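You operate a simulated robot arm through the tools that you are given. There is no shell and no other tool.

The job below is to be done with a simulated robot arm. You get a single attempt, and the scene is never put back.

Task
Swing the big port's clamp shut, run its wing nut tight and lock carriages R1 and R3.
Fine: turn each carriage's knob till its mark points up; leave the chamber's valves and carriage R2.

The check looks at the end state, three seconds after you hand in, the way a careful person would. Anything else that was tipped, shoved, dropped, spilled or broken makes it a failure.

Robot
A 7-joint arm with a fingered hand, fixed in place. Base frame: the origin is on the floor under the middle of its stand, x ahead of it, y to its left, z up. Lengths are in m, angles in degrees, forces in N, time in s.
It reaches about 1.023 m from its shoulder. Its first joint turns from -166.0 to 166.0 degrees. Payload 4 kg.
The TCP is the grasp point between the finger pads, 0.03 m short of the fingertips. In the tool frame z runs along the fingers and y along their closing line. The gripper opens to 0.104 m; its body begins 0.035 m behind the TCP. The gripper is a hand of 4 fingers: y runs from the thumb to the fingers, the wrist lies at [-0.015, -0.113, -0.19] in the tool frame, and closing takes about 1.5 s.
Orientation is that of the tool frame in the base frame, as a unit quaternion [w, x, y, z]. With the fingers straight down and the wrist toward the robot, the tool's x, y and z point along [0, 1, 0], [1, 0, 0] and [0, 0, -1] of the base frame.

Tools
- The arm moves only by the tool apply_moves. Its argument "motion" is a list of rows, each a list of 6 numbers: the shift along the tool's x, y, z in m, then the turn, a rotation vector about the tool's x, y, z in degrees. In form: [[dx, dy, dz, ax, ay, az], ...]. A call has 1 to 20 rows; each row shifts and turns the commanded pose from where the row before left it, along the tool's axes as they then stand. "claw" is the finger opening in m, from 0 to 0.104, set as the call begins (left out, the last holds). Each row takes 0.2 s and may step no farther than 0.05 m and 8.6 degrees from the row before; otherwise, or with a gripper value out of range, the whole call is refused. A pose out of reach is approached as far as the arm can. The call stops where the force on the tool passes 40 N (or 10 N more than at its start, if that is more) or the arm is blocked; 0.2 s more then pass. The fingers move at their own pace (about 0.153 m/s each) and stop on an object; they squeeze with about 23 N. The grip force told is the motor's: it shows also when the fingers shut on nothing. Time passes only in rows, and 0.2 s behind the last, so rows that do not move let the fingers close. The reply holds the time, the measured pose of the TCP, the force on the tool along the base axes, the opening and the grip force, in the units named above and with some noise, with the torque about the TCP (base axes, N m) and any sound that the robot's microphone picked up, and new pictures: "show" is both (left out), scene, wrist or none.
- Cameras (640 x 400 px; columns grow to the right, rows downward): "scene" is fixed at [0.0618, -0.6574, 1.7093]; the picture's right is [0.53, -0.85, 0.00], its down [-0.30, -0.19, -0.94] and it looks along [0.80, 0.49, -0.35] (base axes); focal length 311 px, centre (320, 200). "wrist" rides on the gripper at [0.061, -0.092, -0.13] in the tool frame; the picture's right is [-0.81, 0.27, -0.52], its down [-0.53, -0.71, 0.46] and it looks along [-0.24, 0.64, 0.72] (tool axes); focal length 275 px, centre (320, 200). There is no depth. A picture from a camera that has moved, and an enlarged one, comes with that camera's place and axes in the base frame and with its lens. The place of the scene camera against the robot may be out by one fixed shift of up to 0.018 m in any direction.
- set_fingers(index, middle, ring, thumb_bend, thumb_turn): sets how far each is bent, from 0 (flat) to 1 (curled in); at 0.3 the hand is open as for a grip, at 0.7 the pads meet at the TCP. One left out holds its place. A second passes; each finger stops where it meets its share of the squeeze, and holds until it gets a number again. A gripper value or a shape takes the hand back. It gives what a move gives, with no picture; readings hold the bend of each and the force on the fingers (four entries, about 0 where the hand has none), thumb and palm. thumb_turn goes from beside the hand (0) to across from the fingers (1), as for a grip.
- grasp_type(shape): the hand has 4 fingers and takes this shape, open, in about a second: jaw (thumb against the fingers, like two jaws); tri (thumb and two fingers); tip (a fingertip pinch); poke (one finger out to press); point (the index stretched); flat (the hand flat); cup (the hand cupped); fist (a fist). The gripper value then closes the fingers along that shape, each until it touches; the sizes above hold for jaw. It gives what a move gives, with no picture.
- zoom(camera, box): a new picture of the part [left, top, right, bottom] of that camera's present view, enlarged. No time passes.
- hand_in(): hands the job in; it is judged then, once.

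Places have to be worked out from the pictures, the camera data and where the tool is seen. Open the gripper and draw the arm clear of the work before you hand the job in, unless the task says otherwise.

The tools are called after "Request:" by a JSON object that holds its "op" and its "data". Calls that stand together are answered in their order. apply_moves: Moves the arm, as the interface text tells. Its arguments: {"type":"object","properties":{"motion":{"type":"array"},"claw":{"type":"number"},"show":{"type":"string","enum":["both","scene","wrist","none"]}},"required":["motion"]} The other tools are called the same way: grasp_type (shape) gives the hand a shape; set_fingers (index, middle, ring, thumb_bend, thumb_turn) moves the fingers one by one; zoom (camera, box) takes an enlarged picture of a part of a camera's view; hand_in () hands the job in.

At the start:

```text
time_s: 0.0
ee_pos: [0.4267, -0.2145, 1.5327]
ee_rot: [0.0, 0.707, 0.707, 0.0]
ft_force: [0.0, -0.5, -0.8]
moment: [0.0, -0.01, 0.0]
grip_width: 0.1037
gripper_force: 0.0
shape: jaw
bend: [0.3, 0.3, 0.3, 0.3, 0.98]
finger forces: [0.1, 0.0, 0.0, 0.1, 0.0, 0.0]
```

scene: 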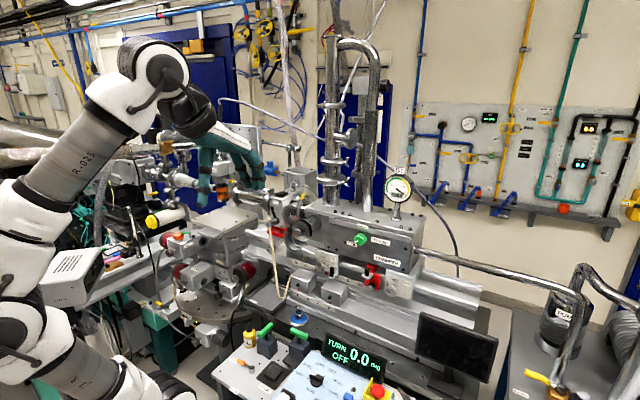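
wrist: 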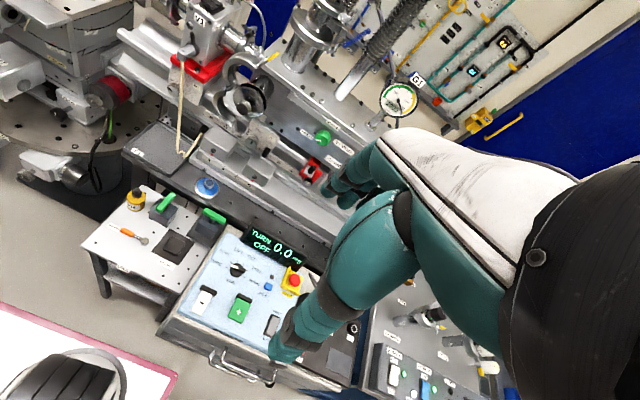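

The first pictures show a chamber on a rail with ports, valves and knobs; I need detail before moving. I'll zoom in on several parts of both views.

Request:
{"op": "zoom", "data": {"camera": "scene", "box": [200, 160, 360, 260]}}

Request:
{"op": "zoom", "data": {"camera": "scene", "box": [260, 200, 420, 300]}}

Request:
{"op": "zoom", "data": {"camera": "scene", "box": [220, 280, 420, 400]}}

Request:
{"op": "zoom", "data": {"camera": "wrist", "box": [160, 0, 360, 125]}}

Request:
{"op": "zoom", "data": {"camera": "wrist", "box": [180, 80, 380, 205]}}

Request:
{"op": "zoom", "data": {"camera": "wrist", "box": [100, 180, 340, 330]}}

```text
4.00 times, centred on (280, 210) of scene
camera zoom: at [0.0618, -0.6574, 1.7093], right [0.53, -0.85, 0.0], down [-0.3, -0.19, -0.94], along [0.8, 0.49, -0.35], focal length 1246 px, centre (480, 160)
```

zoom: 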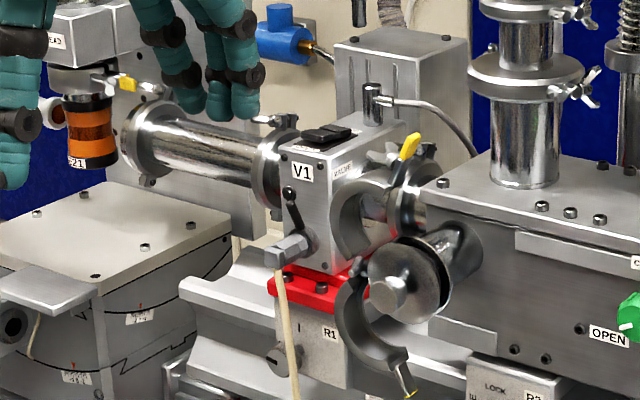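

```text
4.00 times, centred on (340, 250) of scene
camera zoom: at [0.0618, -0.6574, 1.7093], right [0.53, -0.85, 0.0], down [-0.3, -0.19, -0.94], along [0.8, 0.49, -0.35], focal length 1246 px, centre (240, 0)
```

zoom: 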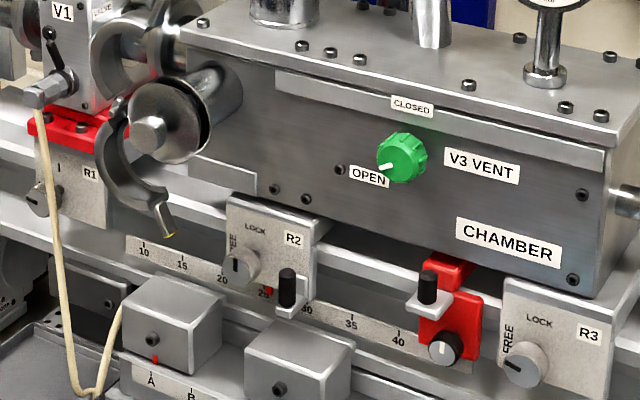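

```text
3.20 times, centred on (320, 340) of scene
camera zoom: at [0.0618, -0.6574, 1.7093], right [0.53, -0.85, 0.0], down [-0.3, -0.19, -0.94], along [0.8, 0.49, -0.35], focal length 997 px, centre (320, -248)
```

zoom: 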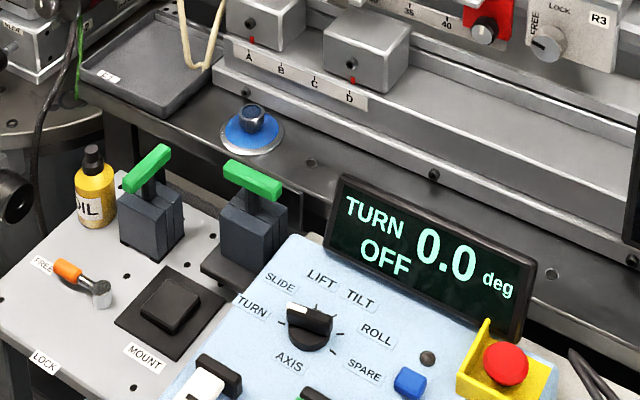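

```text
3.20 times, centred on (260, 62) of wrist
camera zoom: at [0.3341, -0.1534, 1.6615], right [0.27, -0.81, 0.52], down [-0.71, -0.53, -0.46], along [0.64, -0.24, -0.72], focal length 881 px, centre (512, 640)
```

zoom: 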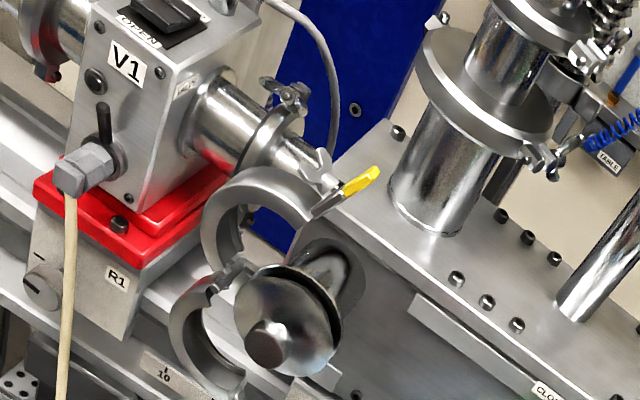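

```text
3.20 times, centred on (280, 142) of wrist
camera zoom: at [0.3341, -0.1534, 1.6615], right [0.27, -0.81, 0.52], down [-0.71, -0.53, -0.46], along [0.64, -0.24, -0.72], focal length 881 px, centre (448, 384)
```

zoom: 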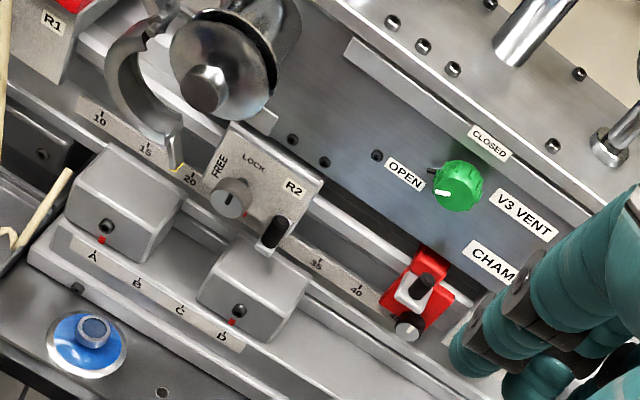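

```text
2.67 times, centred on (220, 255) of wrist
camera zoom: at [0.3341, -0.1534, 1.6615], right [0.27, -0.81, 0.52], down [-0.71, -0.53, -0.46], along [0.64, -0.24, -0.72], focal length 734 px, centre (587, 53)
```

zoom: 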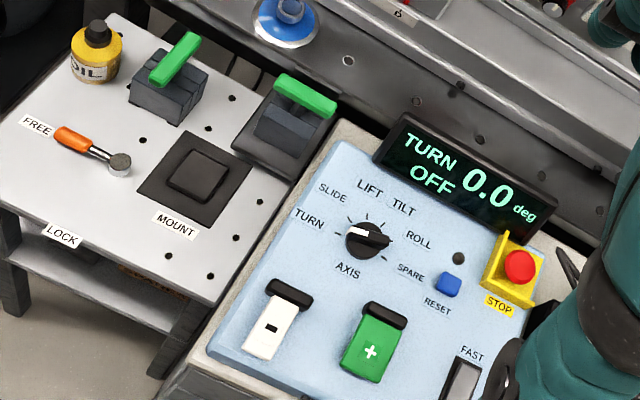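

The big port on the chamber front has two open clamp halves on the left, with a yellow part on the top one and a yellow tip on the lower one. I'll zoom more to understand its mechanism.

Request:
{"op": "zoom", "data": {"camera": "scene", "box": [270, 185, 334, 265]}}

Request:
{"op": "zoom", "data": {"camera": "wrist", "box": [205, 40, 301, 130]}}

Request:
{"op": "zoom", "data": {"camera": "scene", "box": [255, 230, 305, 270]}}

Request:
{"op": "zoom", "data": {"camera": "scene", "box": [370, 260, 430, 305]}}

Request:
{"op": "zoom", "data": {"camera": "scene", "box": [300, 30, 420, 215]}}

```text
5.00 times, centred on (302, 225) of scene
camera zoom: at [0.0618, -0.6574, 1.7093], right [0.53, -0.85, 0.0], down [-0.3, -0.19, -0.94], along [0.8, 0.49, -0.35], focal length 1557 px, centre (410, 75)
```

zoom: 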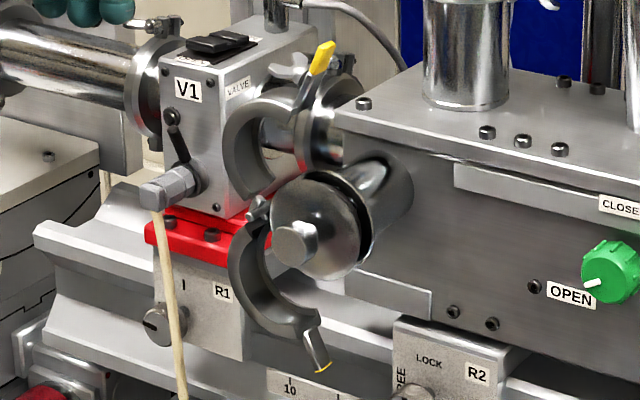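

```text
4.44 times, centred on (253, 85) of wrist
camera zoom: at [0.3341, -0.1534, 1.6615], right [0.27, -0.81, 0.52], down [-0.71, -0.53, -0.46], along [0.64, -0.24, -0.72], focal length 1224 px, centre (618, 711)
```

zoom: 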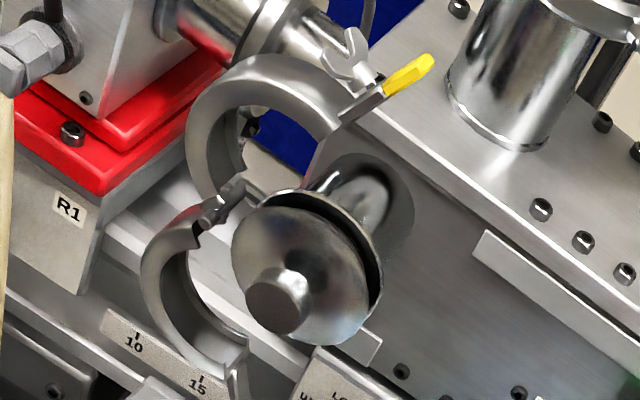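

```text
10.00 times, centred on (280, 250) of scene
camera zoom: at [0.0618, -0.6574, 1.7093], right [0.53, -0.85, 0.0], down [-0.3, -0.19, -0.94], along [0.8, 0.49, -0.35], focal length 3114 px, centre (720, -300)
```

zoom: 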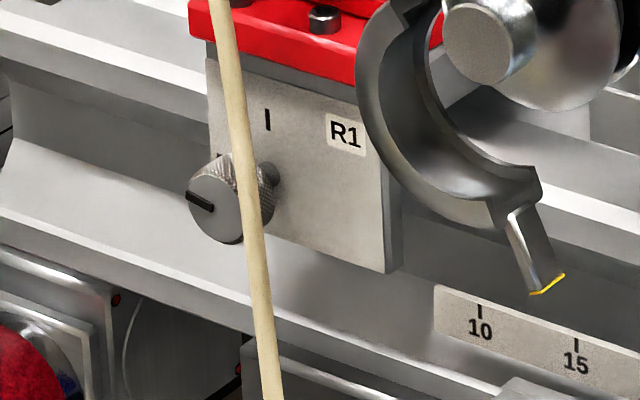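

```text
8.89 times, centred on (400, 282) of scene
camera zoom: at [0.0618, -0.6574, 1.7093], right [0.53, -0.85, 0.0], down [-0.3, -0.19, -0.94], along [0.8, 0.49, -0.35], focal length 2768 px, centre (-391, -533)
```

zoom: 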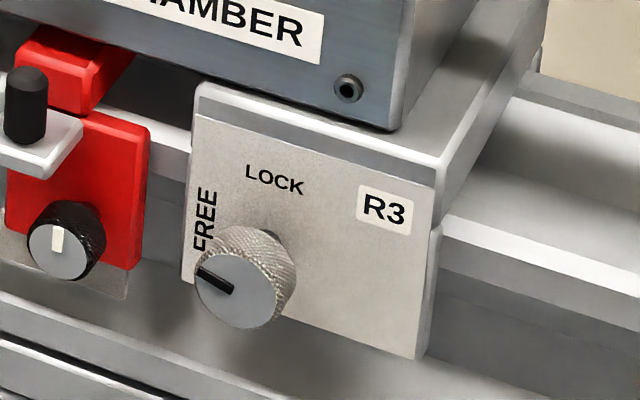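

```text
2.16 times, centred on (360, 122) of scene
camera zoom: at [0.0618, -0.6574, 1.7093], right [0.53, -0.85, 0.0], down [-0.3, -0.19, -0.94], along [0.8, 0.49, -0.35], focal length 673 px, centre (234, 368)
```

zoom: 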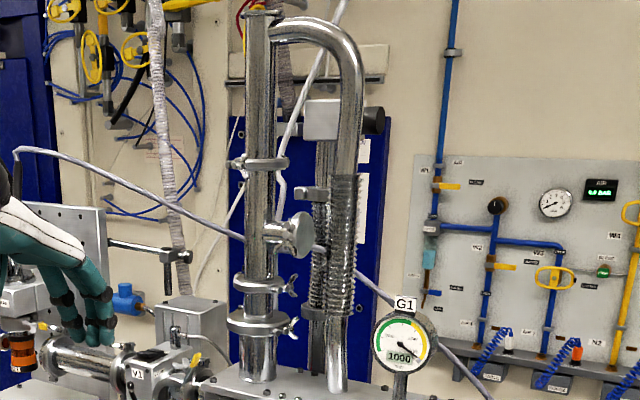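

Rough triangulation puts the big port cap near [0.915, -0.03, 1.15] and the knobs near x≈0.94–1.02. I'll lower the hand to a safe standoff and pitch it up so that the wrist camera looks at the port from the front.

Request:
{"op": "apply_moves", "data": {"motion": [[0.014, 0.01, 0.035, 0, 0, 0], [0.014, 0.01, 0.035, 0, 0, 0], [0.014, 0.01, 0.035, 0, 0, 0], [0.014, 0.01, 0.035, 0, 0, 0], [0.014, 0.01, 0.035, 0, 0, 0], [0, 0, 0, -7.5, 0, 0], [0, 0, 0, -7.5, 0, 0], [0, 0, 0, -7.5, 0, 0], [0, 0, 0, -7.5, 0, 0], [0, 0, 0, -7.5, 0, 0], [0, 0, 0, -7.5, 0, 0]], "show": "both"}}

```text
time_s: 2.4
ee_pos: [0.4771, -0.1436, 1.3557]
ee_rot: [0.271, 0.653, 0.653, 0.271]
ft_force: [0.1, 0.7, -0.1]
moment: [0.02, 0.02, -0.03]
grip_width: 0.104
gripper_force: 0.0
shape: jaw
bend: [0.3, 0.3, 0.3, 0.3, 0.98]
finger forces: [0.1, 0.1, 0.0, 0.1, 0.0, 0.0]
camera wrist: at [0.319, -0.0836, 1.3831], right [-0.17, -0.81, 0.56], down [-0.18, -0.53, -0.83], along [0.97, -0.24, -0.06], focal length 275 px, centre (320, 200)
```

scene: 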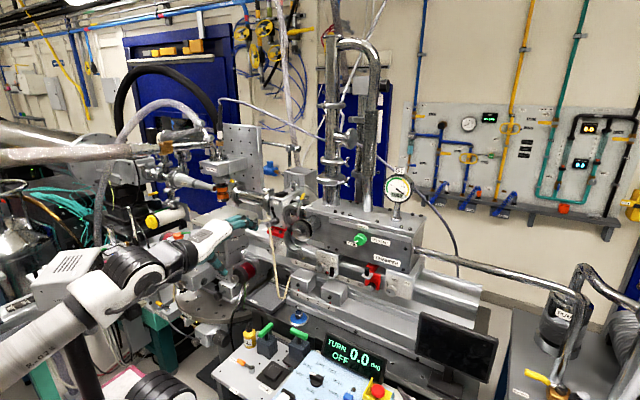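
wrist: 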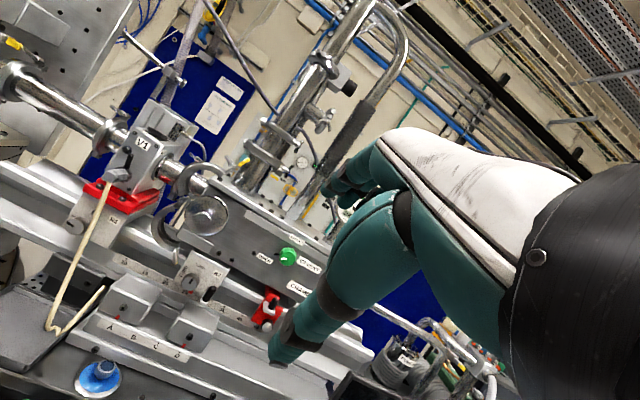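

The hand now looks toward the port. I'll zoom into the wrist view for detail.

Request:
{"op": "zoom", "data": {"camera": "wrist", "box": [130, 140, 258, 260]}}

Request:
{"op": "zoom", "data": {"camera": "wrist", "box": [40, 140, 168, 260]}}

Request:
{"op": "zoom", "data": {"camera": "wrist", "box": [20, 160, 260, 360]}}

Request:
{"op": "zoom", "data": {"camera": "scene", "box": [200, 180, 340, 270]}}

```text
3.33 times, centred on (194, 200) of wrist
camera zoom: at [0.319, -0.0836, 1.3831], right [-0.17, -0.81, 0.56], down [-0.18, -0.53, -0.83], along [0.97, -0.24, -0.06], focal length 918 px, centre (740, 200)
```

zoom: 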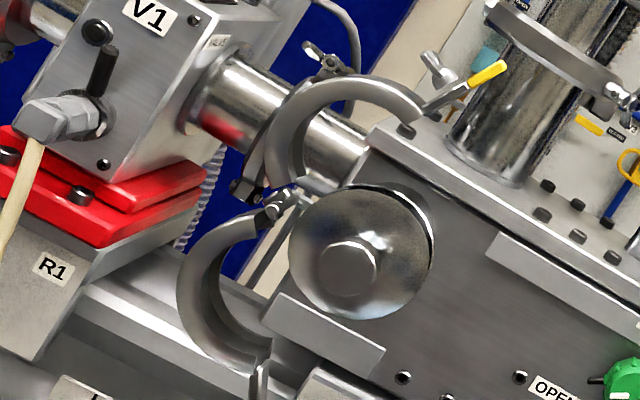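

```text
3.33 times, centred on (104, 200) of wrist
camera zoom: at [0.319, -0.0836, 1.3831], right [-0.17, -0.81, 0.56], down [-0.18, -0.53, -0.83], along [0.97, -0.24, -0.06], focal length 918 px, centre (1040, 200)
```

zoom: 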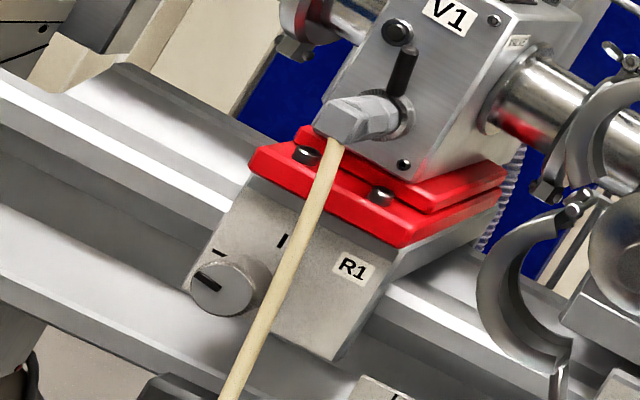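

```text
2.00 times, centred on (140, 260) of wrist
camera zoom: at [0.319, -0.0836, 1.3831], right [-0.17, -0.81, 0.56], down [-0.18, -0.53, -0.83], along [0.97, -0.24, -0.06], focal length 551 px, centre (680, 80)
```

zoom: 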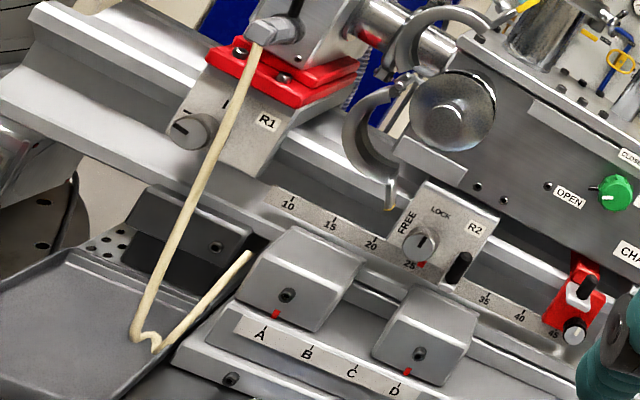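

```text
4.44 times, centred on (270, 225) of scene
camera zoom: at [0.0618, -0.6574, 1.7093], right [0.53, -0.85, 0.0], down [-0.3, -0.19, -0.94], along [0.8, 0.49, -0.35], focal length 1384 px, centre (542, 89)
```

zoom: 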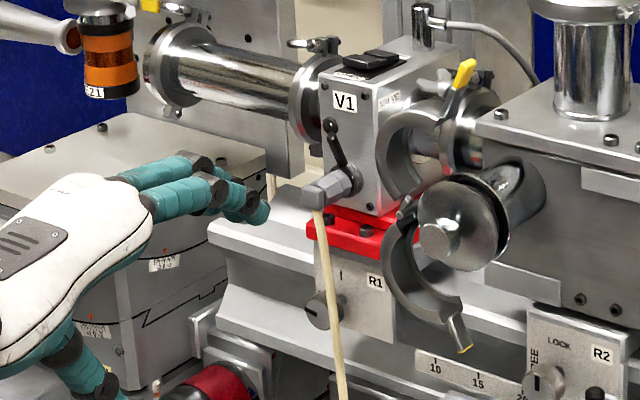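

Combining the two wrist views, the port hub sits near [0.858, -0.047, 1.198] and the R1 knob near [0.957, 0.167, 1.012]. Both clamp halves hinge on the +y side and hang open about 60–70° each. I'll move closer for a better look.

Request:
{"op": "apply_moves", "data": {"motion": [[0.0133, 0.0094, 0.033, 0, 0, 0], [0.0133, 0.0094, 0.033, 0, 0, 0], [0.0133, 0.0094, 0.033, 0, 0, 0], [0.0133, 0.0094, 0.033, 0, 0, 0], [0.0133, 0.0094, 0.033, 0, 0, 0], [0.0133, 0.0094, 0.033, 0, 0, 0]], "show": "wrist"}}

```text
time_s: 3.8
ee_pos: [0.6565, -0.0625, 1.2574]
ee_rot: [0.271, 0.653, 0.653, 0.271]
ft_force: [0.3, 0.6, 0.7]
moment: [0.0, -0.01, 0.02]
grip_width: 0.1036
gripper_force: 0.1
shape: jaw
bend: [0.3, 0.3, 0.3, 0.3, 0.98]
finger forces: [0.0, 0.0, 0.0, 0.0, 0.0, 0.1]
camera wrist: at [0.4985, -0.0033, 1.2837], right [-0.17, -0.81, 0.56], down [-0.18, -0.53, -0.83], along [0.97, -0.24, -0.06], focal length 275 px, centre (320, 200)
```

wrist: 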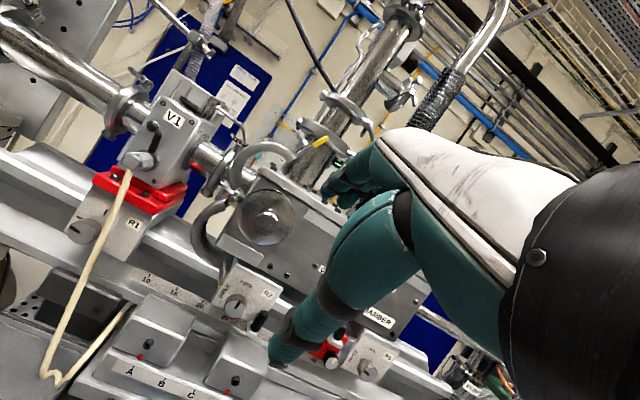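

Closer now. I'll zoom on the clamp, the wing nut and the knobs.

Request:
{"op": "zoom", "data": {"camera": "wrist", "box": [230, 120, 340, 200]}}

Request:
{"op": "zoom", "data": {"camera": "wrist", "box": [180, 130, 340, 290]}}

Request:
{"op": "zoom", "data": {"camera": "wrist", "box": [60, 140, 200, 260]}}

Request:
{"op": "zoom", "data": {"camera": "wrist", "box": [300, 320, 420, 400]}}

Request:
{"op": "zoom", "data": {"camera": "scene", "box": [270, 180, 334, 260]}}

```text
5.00 times, centred on (285, 160) of wrist
camera zoom: at [0.4985, -0.0033, 1.2837], right [-0.17, -0.81, 0.56], down [-0.18, -0.53, -0.83], along [0.97, -0.24, -0.06], focal length 1376 px, centre (495, 400)
```

zoom: 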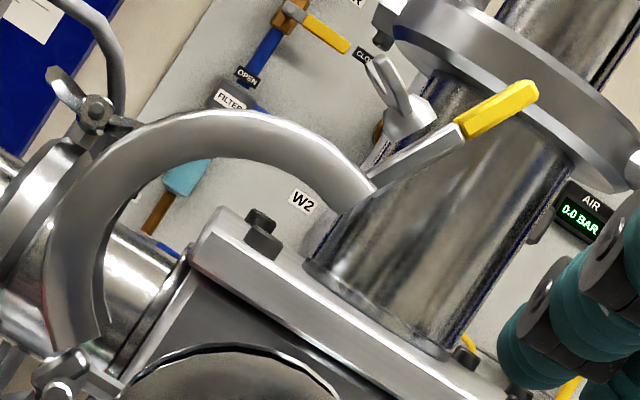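

```text
2.50 times, centred on (260, 210) of wrist
camera zoom: at [0.4985, -0.0033, 1.2837], right [-0.17, -0.81, 0.56], down [-0.18, -0.53, -0.83], along [0.97, -0.24, -0.06], focal length 688 px, centre (470, 175)
```

zoom: 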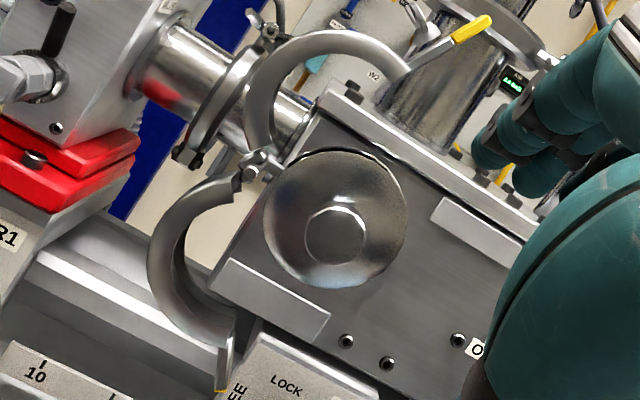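

```text
3.33 times, centred on (130, 200) of wrist
camera zoom: at [0.4985, -0.0033, 1.2837], right [-0.17, -0.81, 0.56], down [-0.18, -0.53, -0.83], along [0.97, -0.24, -0.06], focal length 918 px, centre (953, 200)
```

zoom: 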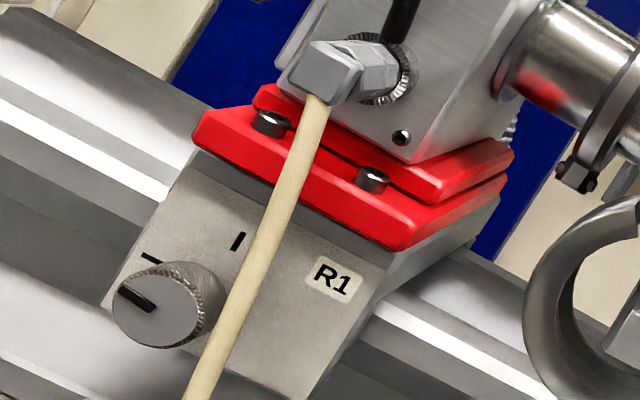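

```text
5.00 times, centred on (360, 360) of wrist
camera zoom: at [0.4985, -0.0033, 1.2837], right [-0.17, -0.81, 0.56], down [-0.18, -0.53, -0.83], along [0.97, -0.24, -0.06], focal length 1376 px, centre (120, -600)
```

zoom: 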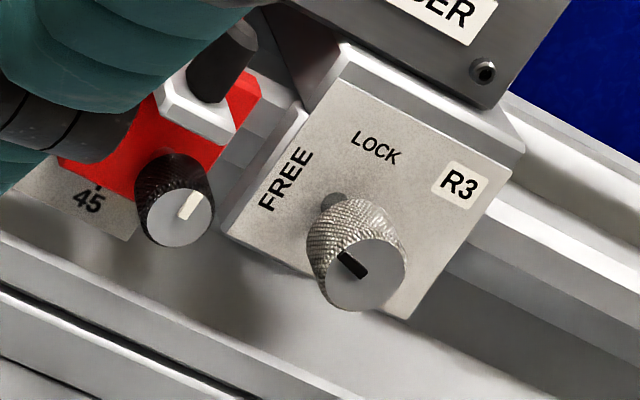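

```text
5.00 times, centred on (302, 220) of scene
camera zoom: at [0.0618, -0.6574, 1.7093], right [0.53, -0.85, 0.0], down [-0.3, -0.19, -0.94], along [0.8, 0.49, -0.35], focal length 1557 px, centre (410, 100)
```

zoom: 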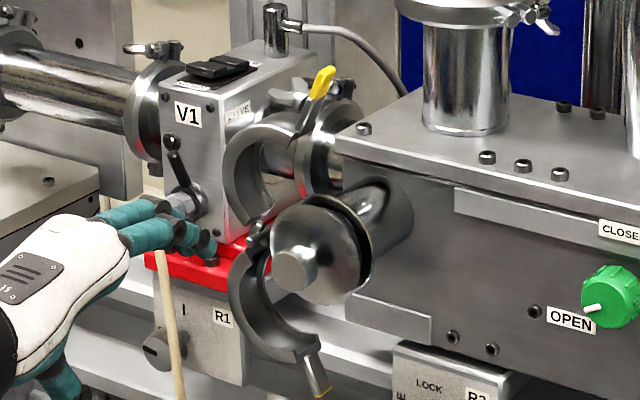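

Triangulation gives the following positions:
- **Hinge:** [0.907, 0.008, 1.196].
- **Upper half:** yellow tip at [0.90, -0.059, 1.341], with its wing nut near [0.897, -0.032, 1.313].
- **Lower half:** tip at [0.897, -0.048, 1.071].
- **Knobs:** R1 at [0.953, 0.163, 1.015] and R3 at [0.954, -0.400, 1.014]. A cord passes close on R1's right.

I'll try the "point" shape as a push rod and look at it.

Request:
{"op": "grasp_type", "data": {"shape": "point"}}

Request:
{"op": "zoom", "data": {"camera": "wrist", "box": [0, 0, 640, 400]}}

Request:
{"op": "zoom", "data": {"camera": "scene", "box": [80, 160, 340, 340]}}

```text
time_s: 4.7
ee_pos: [0.6573, -0.0643, 1.2573]
ee_rot: [0.271, 0.653, 0.653, 0.271]
ft_force: [-0.5, 0.1, 0.2]
moment: [0.04, -0.02, 0.0]
grip_width: 0.0961
gripper_force: 0.1
shape: point
bend: [0.2, 1.0, 1.0, 0.98, 0.88]
finger forces: [0.0, 0.1, 0.1, 0.1, 0.0, 0.0]
```

```text
1.00 times, centred on (320, 200) of wrist (not enlarged: the box is as wide or as high as the picture)
camera zoom: at [0.4985, -0.0033, 1.2838], right [-0.17, -0.81, 0.56], down [-0.18, -0.53, -0.83], along [0.97, -0.24, -0.06], focal length 275 px, centre (320, 200)
```

zoom: 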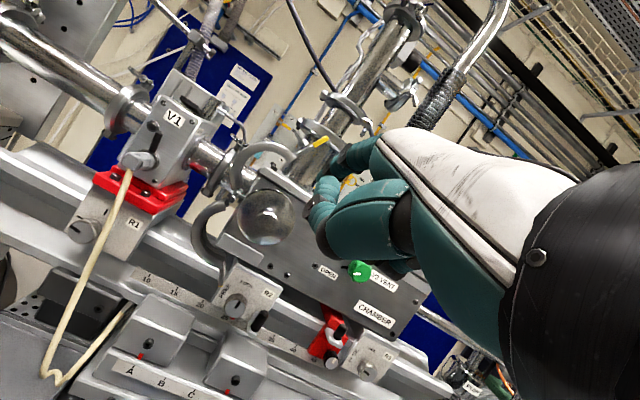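

```text
2.22 times, centred on (210, 250) of scene
camera zoom: at [0.0618, -0.6574, 1.7093], right [0.53, -0.85, 0.0], down [-0.3, -0.19, -0.94], along [0.8, 0.49, -0.35], focal length 692 px, centre (564, 89)
```

zoom: 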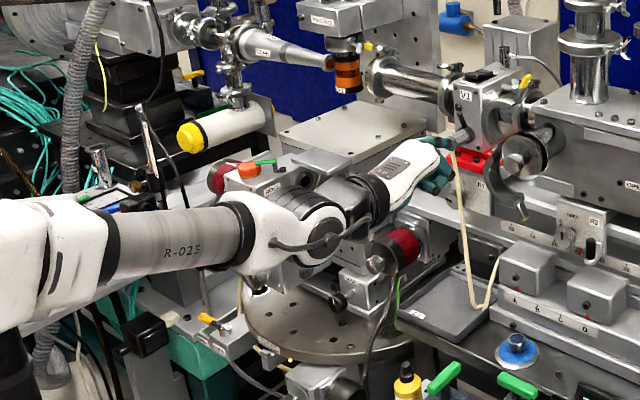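

I'll zoom on the hand itself to see where the stretched index lies.

Request:
{"op": "zoom", "data": {"camera": "wrist", "box": [290, 100, 450, 300]}}

Request:
{"op": "zoom", "data": {"camera": "scene", "box": [220, 190, 320, 270]}}

```text
2.00 times, centred on (370, 200) of wrist
camera zoom: at [0.4985, -0.0033, 1.2838], right [-0.17, -0.81, 0.56], down [-0.18, -0.53, -0.83], along [0.97, -0.24, -0.06], focal length 551 px, centre (220, 200)
```

zoom: 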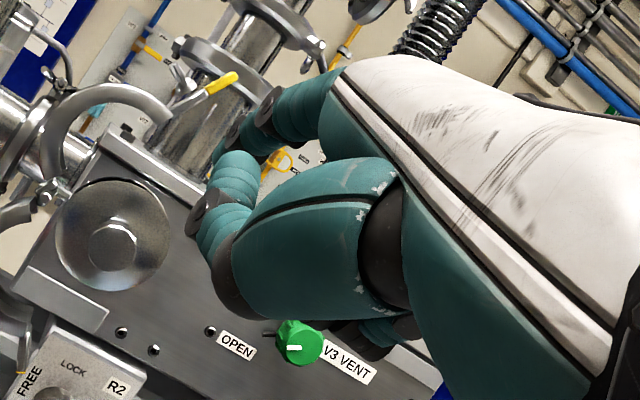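

```text
5.00 times, centred on (270, 230) of scene
camera zoom: at [0.0618, -0.6574, 1.7093], right [0.53, -0.85, 0.0], down [-0.3, -0.19, -0.94], along [0.8, 0.49, -0.35], focal length 1557 px, centre (570, 50)
```

zoom: 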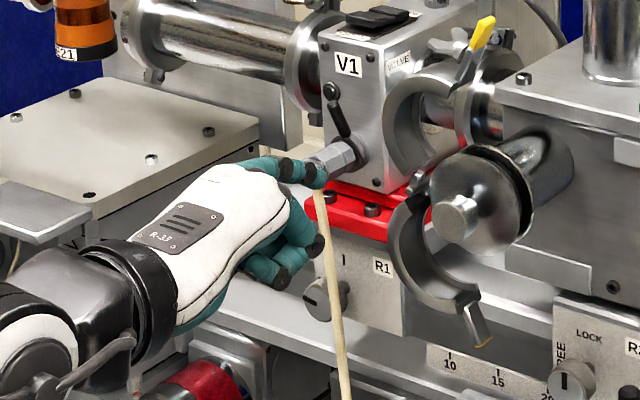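

The index is on the +x side of the tool and the rest are curled, which makes a rather bulky shape. I'll look at the "flat" shape, which could work as a paddle for both halves.

Request:
{"op": "grasp_type", "data": {"shape": "flat"}}

Request:
{"op": "zoom", "data": {"camera": "wrist", "box": [0, 0, 640, 400]}}

Request:
{"op": "zoom", "data": {"camera": "scene", "box": [200, 170, 330, 270]}}

```text
time_s: 5.6
ee_pos: [0.6566, -0.0643, 1.2568]
ee_rot: [0.271, 0.654, 0.653, 0.27]
ft_force: [0.5, -0.5, 0.3]
moment: [0.01, 0.03, 0.02]
grip_width: 0.0962
gripper_force: 0.1
shape: flat
bend: [0.0, 0.0, 0.0, 0.4, 0.0]
finger forces: [0.0, 0.0, 0.1, 0.1, 0.1, 0.0]
```

```text
1.00 times, centred on (320, 200) of wrist (not enlarged: the box is as wide or as high as the picture)
camera zoom: at [0.4985, -0.0034, 1.2838], right [-0.17, -0.81, 0.56], down [-0.18, -0.53, -0.83], along [0.97, -0.24, -0.06], focal length 275 px, centre (320, 200)
```

zoom: 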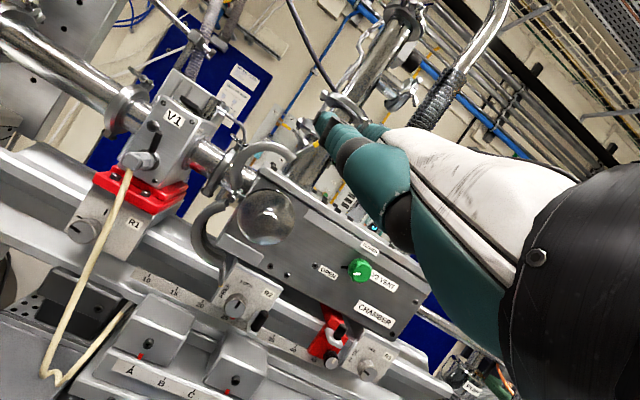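

```text
4.00 times, centred on (265, 220) of scene
camera zoom: at [0.0618, -0.6574, 1.7093], right [0.53, -0.85, 0.0], down [-0.3, -0.19, -0.94], along [0.8, 0.49, -0.35], focal length 1246 px, centre (540, 120)
```

zoom: 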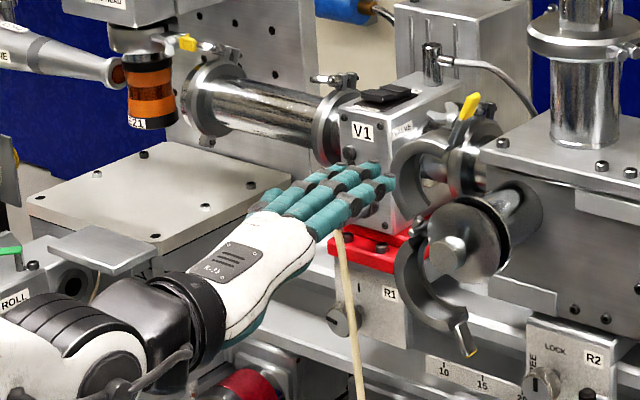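

Flat fingers point almost along base +x in this pose, so the palm already faces down. I'll zoom to locate the fingertips.

Request:
{"op": "zoom", "data": {"camera": "wrist", "box": [300, 90, 440, 190]}}

Request:
{"op": "zoom", "data": {"camera": "scene", "box": [250, 195, 310, 245]}}

```text
4.00 times, centred on (370, 140) of wrist
camera zoom: at [0.4985, -0.0034, 1.2838], right [-0.17, -0.81, 0.56], down [-0.18, -0.53, -0.83], along [0.97, -0.24, -0.06], focal length 1101 px, centre (120, 440)
```

zoom: 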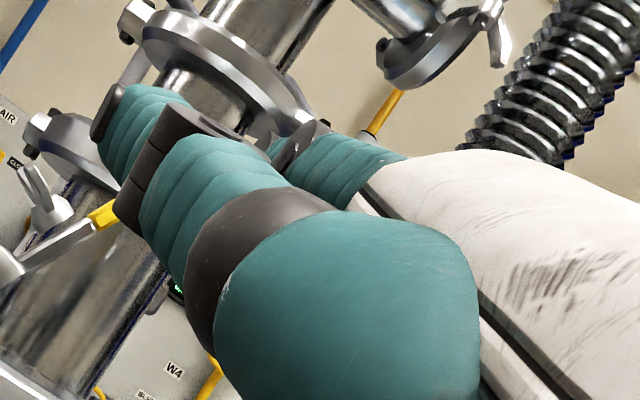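

```text
8.00 times, centred on (280, 220) of scene
camera zoom: at [0.0618, -0.6574, 1.7093], right [0.53, -0.85, 0.0], down [-0.3, -0.19, -0.94], along [0.8, 0.49, -0.35], focal length 2491 px, centre (640, 40)
```

zoom: 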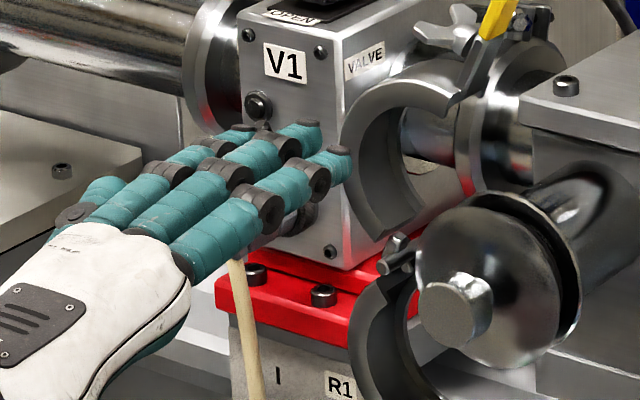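

Flat fingers run horizontally from about TCP+[-0.01, ·, 0.06] to TCP+[0.08, ·, 0.066]. I'll bring this paddle to the +y side of the upper half's yellow tip, standing off in x first.

Request:
{"op": "apply_moves", "data": {"motion": [[0.0236, 0.0245, 0.0192, 0, 0, 0], [0.0236, 0.0245, 0.0192, 0, 0, 0], [0.0236, 0.0245, 0.0192, 0, 0, 0], [0.0236, 0.0245, 0.0192, 0, 0, 0]], "show": "both"}}

Request:
{"op": "zoom", "data": {"camera": "scene", "box": [250, 170, 330, 230]}}

Request:
{"op": "zoom", "data": {"camera": "wrist", "box": [250, 60, 410, 180]}}

```text
time_s: 6.6
ee_pos: [0.7812, 0.0307, 1.2719]
ee_rot: [0.271, 0.653, 0.654, 0.27]
ft_force: [0.0, 0.3, 1.1]
moment: [-0.02, -0.01, 0.0]
grip_width: 0.096
gripper_force: 0.0
shape: flat
bend: [0.0, 0.0, 0.0, 0.4, 0.0]
finger forces: [0.0, 0.0, 0.0, 0.1, 0.0, 0.0]
camera wrist: at [0.6225, 0.091, 1.298], right [-0.17, -0.81, 0.56], down [-0.18, -0.53, -0.83], along [0.97, -0.24, -0.06], focal length 275 px, centre (320, 200)
```

scene: 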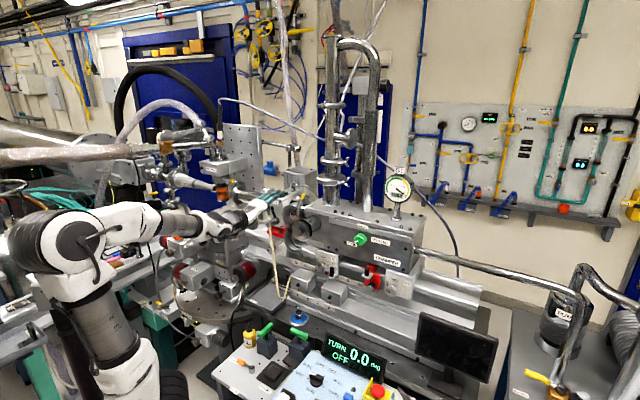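
wrist: 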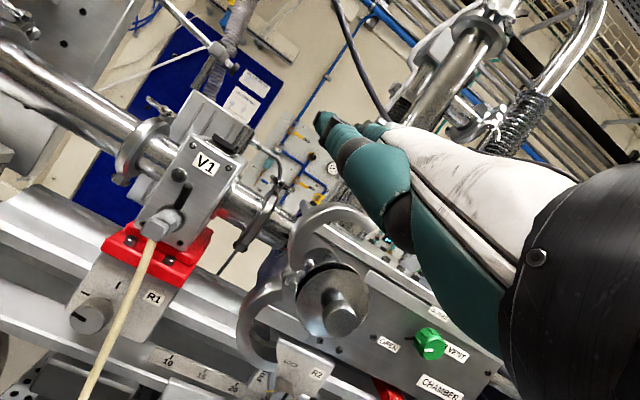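

```text
6.67 times, centred on (290, 200) of scene
camera zoom: at [0.0618, -0.6574, 1.7093], right [0.53, -0.85, 0.0], down [-0.3, -0.19, -0.94], along [0.8, 0.49, -0.35], focal length 2076 px, centre (520, 200)
```

zoom: 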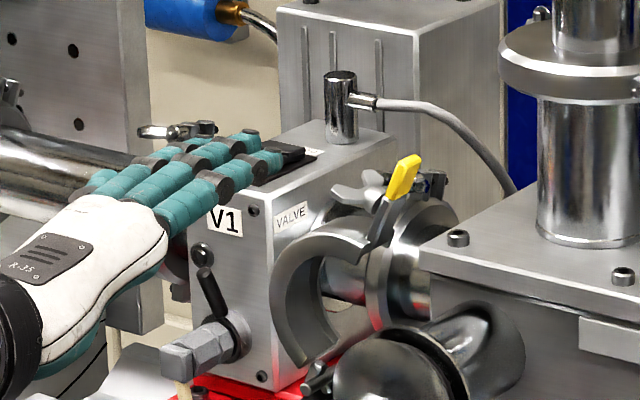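

```text
3.33 times, centred on (330, 120) of wrist
camera zoom: at [0.6225, 0.091, 1.298], right [-0.17, -0.81, 0.56], down [-0.18, -0.53, -0.83], along [0.97, -0.24, -0.06], focal length 918 px, centre (287, 467)
```

zoom: 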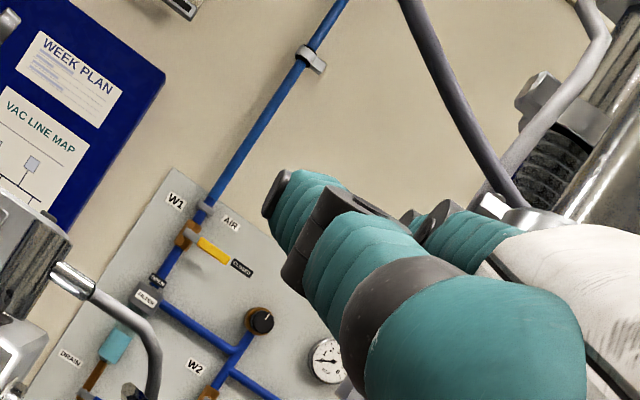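

The fingertips are at about [0.865, 0.0, 1.339], level with the yellow tip. I'll shift slightly further to +y, drop 1 cm and slide forward so the ring finger lies along the outer side of the upper tongue.

Request:
{"op": "apply_moves", "data": {"motion": [[0.012, -0.007, 0.007, 0, 0, 0], [0, 0.012, 0.012, 0, 0, 0], [0, 0.012, 0.012, 0, 0, 0], [0, 0.012, 0.012, 0, 0, 0], [0, 0.012, 0.012, 0, 0, 0]], "show": "both"}}

Request:
{"op": "zoom", "data": {"camera": "scene", "box": [250, 170, 330, 230]}}

Request:
{"op": "zoom", "data": {"camera": "wrist", "box": [280, 60, 440, 180]}}

```text
time_s: 7.8
ee_pos: [0.8491, 0.0418, 1.2633]
ee_rot: [0.271, 0.653, 0.653, 0.271]
ft_force: [-0.4, -0.2, -1.0]
moment: [-0.03, -0.01, 0.0]
grip_width: 0.0957
gripper_force: 0.1
shape: flat
bend: [0.0, 0.0, 0.0, 0.4, 0.0]
finger forces: [0.0, 0.0, 0.0, 0.1, 0.1, 0.0]
camera wrist: at [0.6906, 0.1033, 1.2887], right [-0.17, -0.81, 0.56], down [-0.18, -0.53, -0.83], along [0.97, -0.24, -0.06], focal length 275 px, centre (320, 200)
```

scene: 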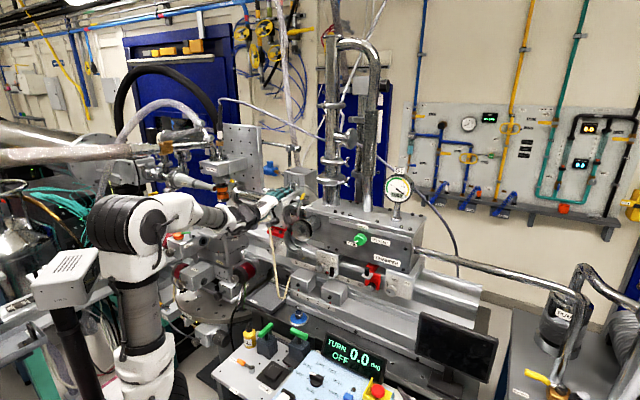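
wrist: 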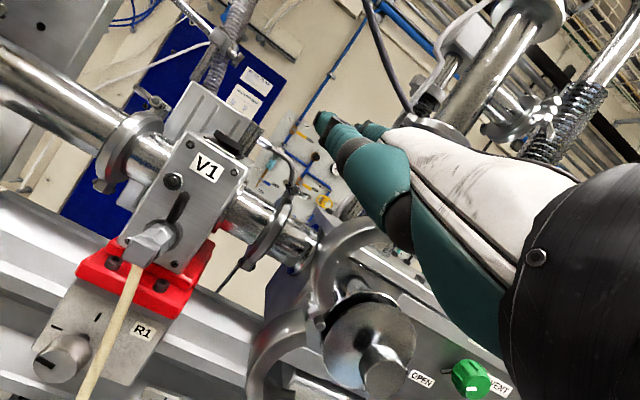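

```text
6.67 times, centred on (290, 200) of scene
camera zoom: at [0.0618, -0.6574, 1.7093], right [0.53, -0.85, 0.0], down [-0.3, -0.19, -0.94], along [0.8, 0.49, -0.35], focal length 2076 px, centre (520, 200)
```

zoom: 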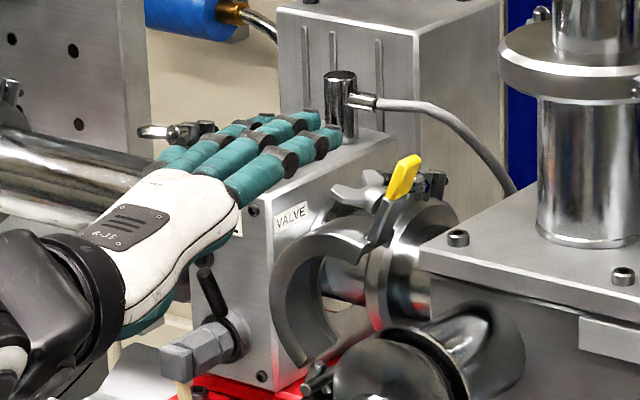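

```text
3.33 times, centred on (360, 120) of wrist
camera zoom: at [0.6906, 0.1033, 1.2887], right [-0.17, -0.81, 0.56], down [-0.18, -0.53, -0.83], along [0.97, -0.24, -0.06], focal length 918 px, centre (187, 467)
```

zoom: 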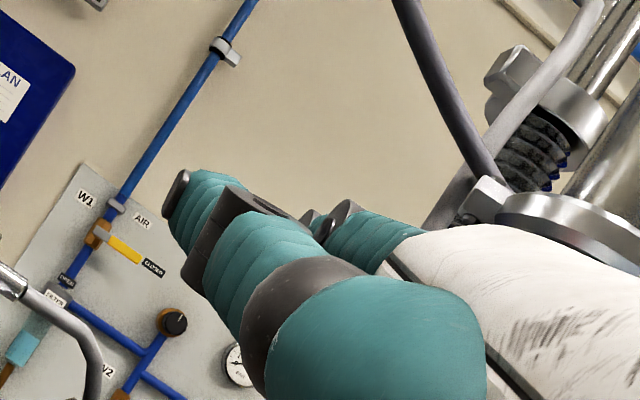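

The ring finger's outer edge is around y≈0.004, clear of the tongue and at its height. I'll sweep it toward -y and slightly down along the hinge arc to swing the upper half part way (to about 40°).

Request:
{"op": "apply_moves", "data": {"motion": [[-0.026, 0.002, -0.002, 0, 0, 0], [-0.026, 0.002, -0.002, 0, 0, 0], [-0.0175, -0.0053, 0.0053, 0, 0, 0], [-0.0175, -0.0053, 0.0053, 0, 0, 0], [-0.011, -0.0057, 0.0057, 0, 0, 0], [-0.01, -0.0057, 0.0057, 0, 0, 0]], "show": "both"}}

Request:
{"op": "zoom", "data": {"camera": "scene", "box": [260, 170, 340, 270]}}

```text
time_s: 9.2
ee_pos: [0.8474, -0.0659, 1.2369]
ee_rot: [0.271, 0.653, 0.654, 0.27]
ft_force: [-0.5, -0.9, 0.3]
moment: [-0.03, 0.01, 0.0]
grip_width: 0.096
gripper_force: 0.0
shape: flat
bend: [0.0, 0.0, 0.0, 0.4, 0.0]
finger forces: [0.0, 0.0, 0.0, 0.0, 0.0, 0.0]
camera wrist: at [0.6898, -0.0055, 1.2625], right [-0.17, -0.81, 0.56], down [-0.18, -0.53, -0.83], along [0.97, -0.24, -0.06], focal length 275 px, centre (320, 200)
```

scene: 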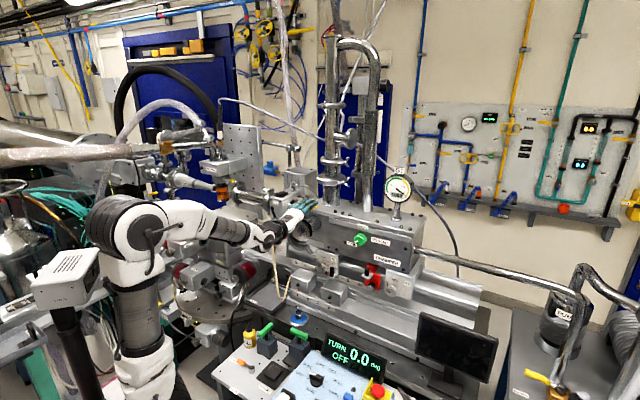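
wrist: 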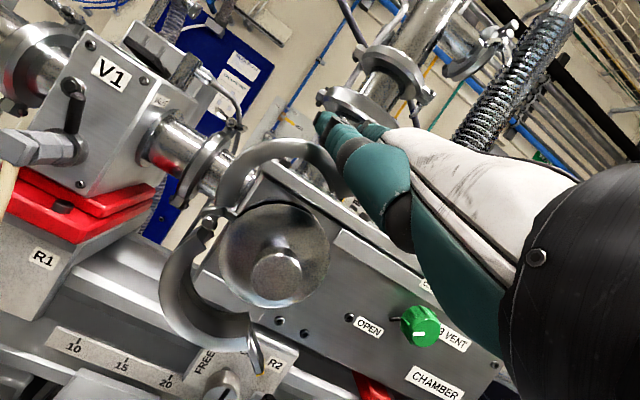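

```text
4.00 times, centred on (300, 220) of scene
camera zoom: at [0.0618, -0.6574, 1.7093], right [0.53, -0.85, 0.0], down [-0.3, -0.19, -0.94], along [0.8, 0.49, -0.35], focal length 1246 px, centre (400, 120)
```

zoom: 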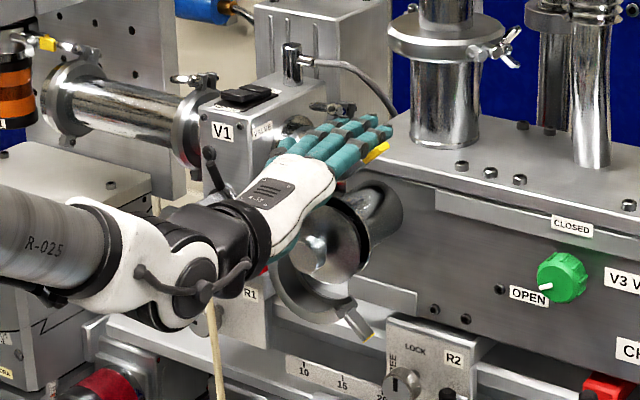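

Both halves moved together: the lower tip also swung up, so the two halves are coupled. I'll lift a little, shift right so that the index sits over the yellow handle and the thumb stays off the port hub, then press down.

Request:
{"op": "apply_moves", "data": {"motion": [[0, 0.0212, -0.0212, 0, 0, 0], [-0.04, 0, 0, 0, 0, 0], [-0.04, 0, 0, 0, 0, 0], [0, -0.0141, 0.0141, 0, 0, 0], [0, -0.0141, 0.0141, 0, 0, 0]], "show": "both"}}

Request:
{"op": "zoom", "data": {"camera": "scene", "box": [260, 170, 340, 270]}}

Request:
{"op": "zoom", "data": {"camera": "wrist", "box": [180, 60, 380, 240]}}

```text
time_s: 10.4
ee_pos: [0.8473, -0.1469, 1.226]
ee_rot: [0.271, 0.654, 0.653, 0.27]
ft_force: [-0.5, 0.4, -0.1]
moment: [-0.01, 0.02, -0.02]
grip_width: 0.0957
gripper_force: 0.1
shape: flat
bend: [0.0, 0.0, 0.0, 0.4, 0.0]
finger forces: [0.0, 0.0, 0.0, 0.0, 0.0, 0.1]
camera wrist: at [0.6894, -0.0856, 1.2526], right [-0.17, -0.81, 0.56], down [-0.18, -0.53, -0.83], along [0.97, -0.24, -0.06], focal length 275 px, centre (320, 200)
```

scene: 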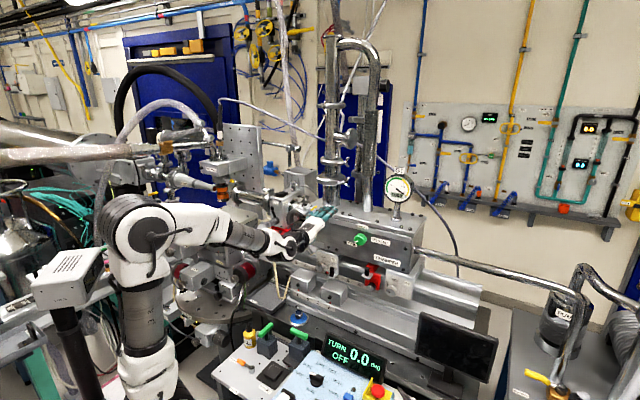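
wrist: 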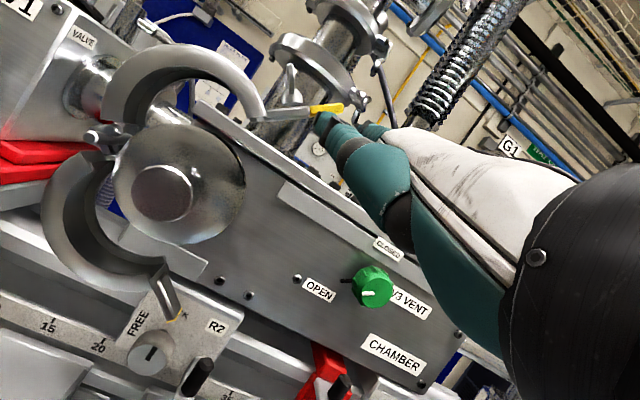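

```text
4.00 times, centred on (300, 220) of scene
camera zoom: at [0.0618, -0.6574, 1.7093], right [0.53, -0.85, 0.0], down [-0.3, -0.19, -0.94], along [0.8, 0.49, -0.35], focal length 1246 px, centre (400, 120)
```

zoom: 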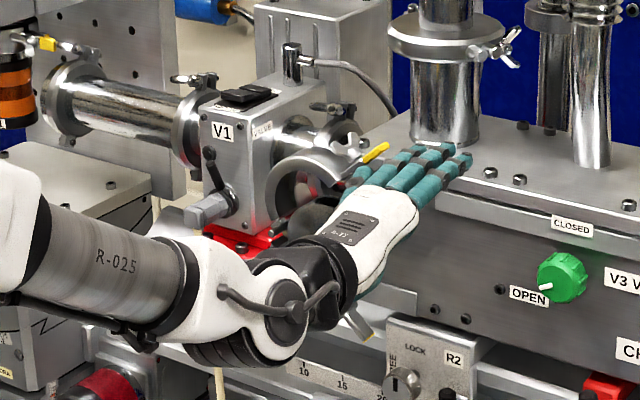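

```text
2.22 times, centred on (280, 150) of wrist
camera zoom: at [0.6894, -0.0856, 1.2526], right [-0.17, -0.81, 0.56], down [-0.18, -0.53, -0.83], along [0.97, -0.24, -0.06], focal length 612 px, centre (409, 311)
```

zoom: 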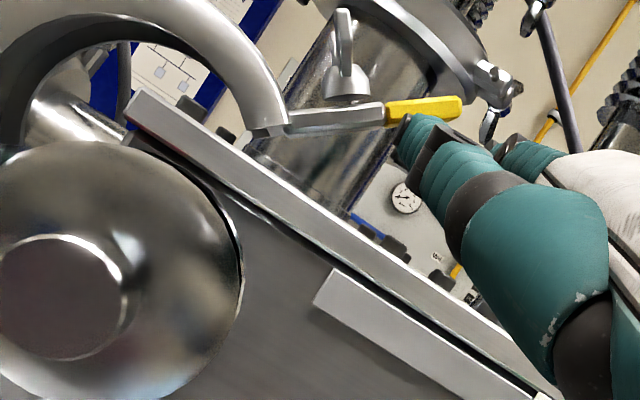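

The handle stayed where it was left at about 43°, and the index is just beyond its tip at the same height. I'll lift, move back over the handle and press down along the arc.

Request:
{"op": "apply_moves", "data": {"motion": [[-0.005, 0.0163, -0.0163, 0, 0, 0], [0, 0.0163, -0.0163, 0, 0, 0], [0.026, 0, 0, 0, 0, 0], [0, -0.0184, 0.0184, 0, 0, 0], [-0.0075, -0.0086, 0.0086, 0, 0, 0], [-0.0075, -0.0086, 0.0086, 0, 0, 0], [-0.007, -0.008, 0.008, 0, 0, 0], [-0.007, -0.008, 0.008, 0, 0, 0]], "show": "both"}}

Request:
{"op": "zoom", "data": {"camera": "scene", "box": [260, 170, 340, 270]}}

Request:
{"op": "zoom", "data": {"camera": "wrist", "box": [180, 60, 380, 240]}}

```text
time_s: 12.2
ee_pos: [0.8484, -0.1543, 1.1994]
ee_rot: [0.271, 0.653, 0.653, 0.271]
ft_force: [0.2, 0.2, -0.2]
moment: [0.02, 0.03, 0.01]
grip_width: 0.0961
gripper_force: 0.1
shape: flat
bend: [0.0, 0.0, 0.0, 0.4, 0.0]
finger forces: [0.0, 0.1, 0.0, 0.0, 0.1, 0.1]
camera wrist: at [0.6903, -0.0938, 1.2262], right [-0.17, -0.81, 0.56], down [-0.18, -0.53, -0.83], along [0.97, -0.24, -0.06], focal length 275 px, centre (320, 200)
```

scene: 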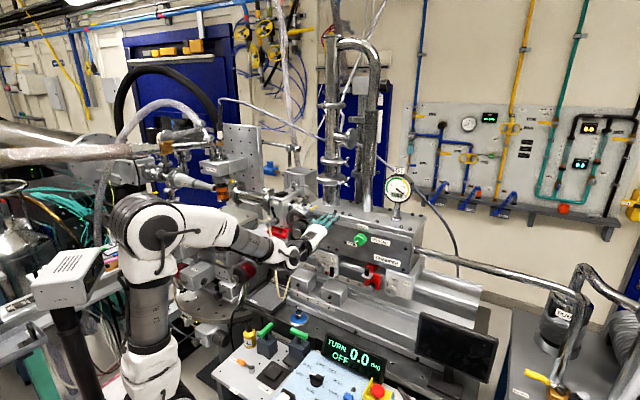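
wrist: 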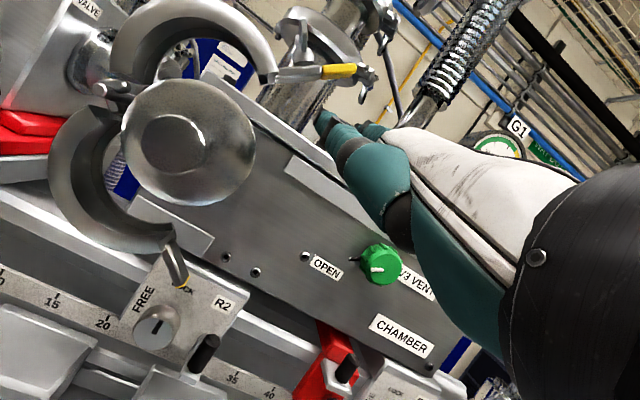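

```text
4.00 times, centred on (300, 220) of scene
camera zoom: at [0.0618, -0.6574, 1.7093], right [0.53, -0.85, 0.0], down [-0.3, -0.19, -0.94], along [0.8, 0.49, -0.35], focal length 1246 px, centre (400, 120)
```

zoom: 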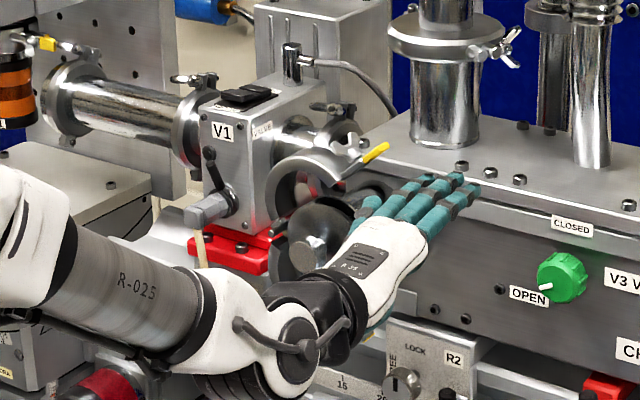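

```text
2.22 times, centred on (280, 150) of wrist
camera zoom: at [0.6903, -0.0938, 1.2262], right [-0.17, -0.81, 0.56], down [-0.18, -0.53, -0.83], along [0.97, -0.24, -0.06], focal length 612 px, centre (409, 311)
```

zoom: 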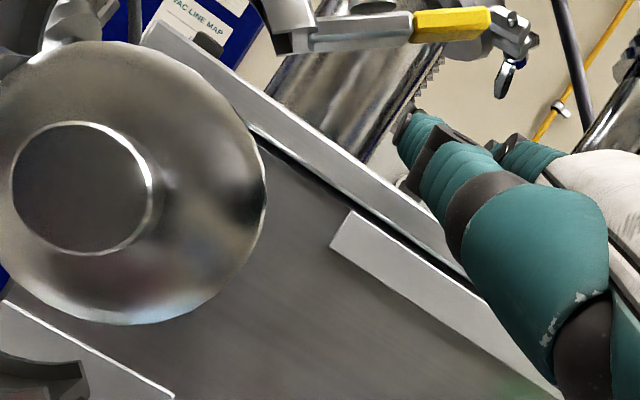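

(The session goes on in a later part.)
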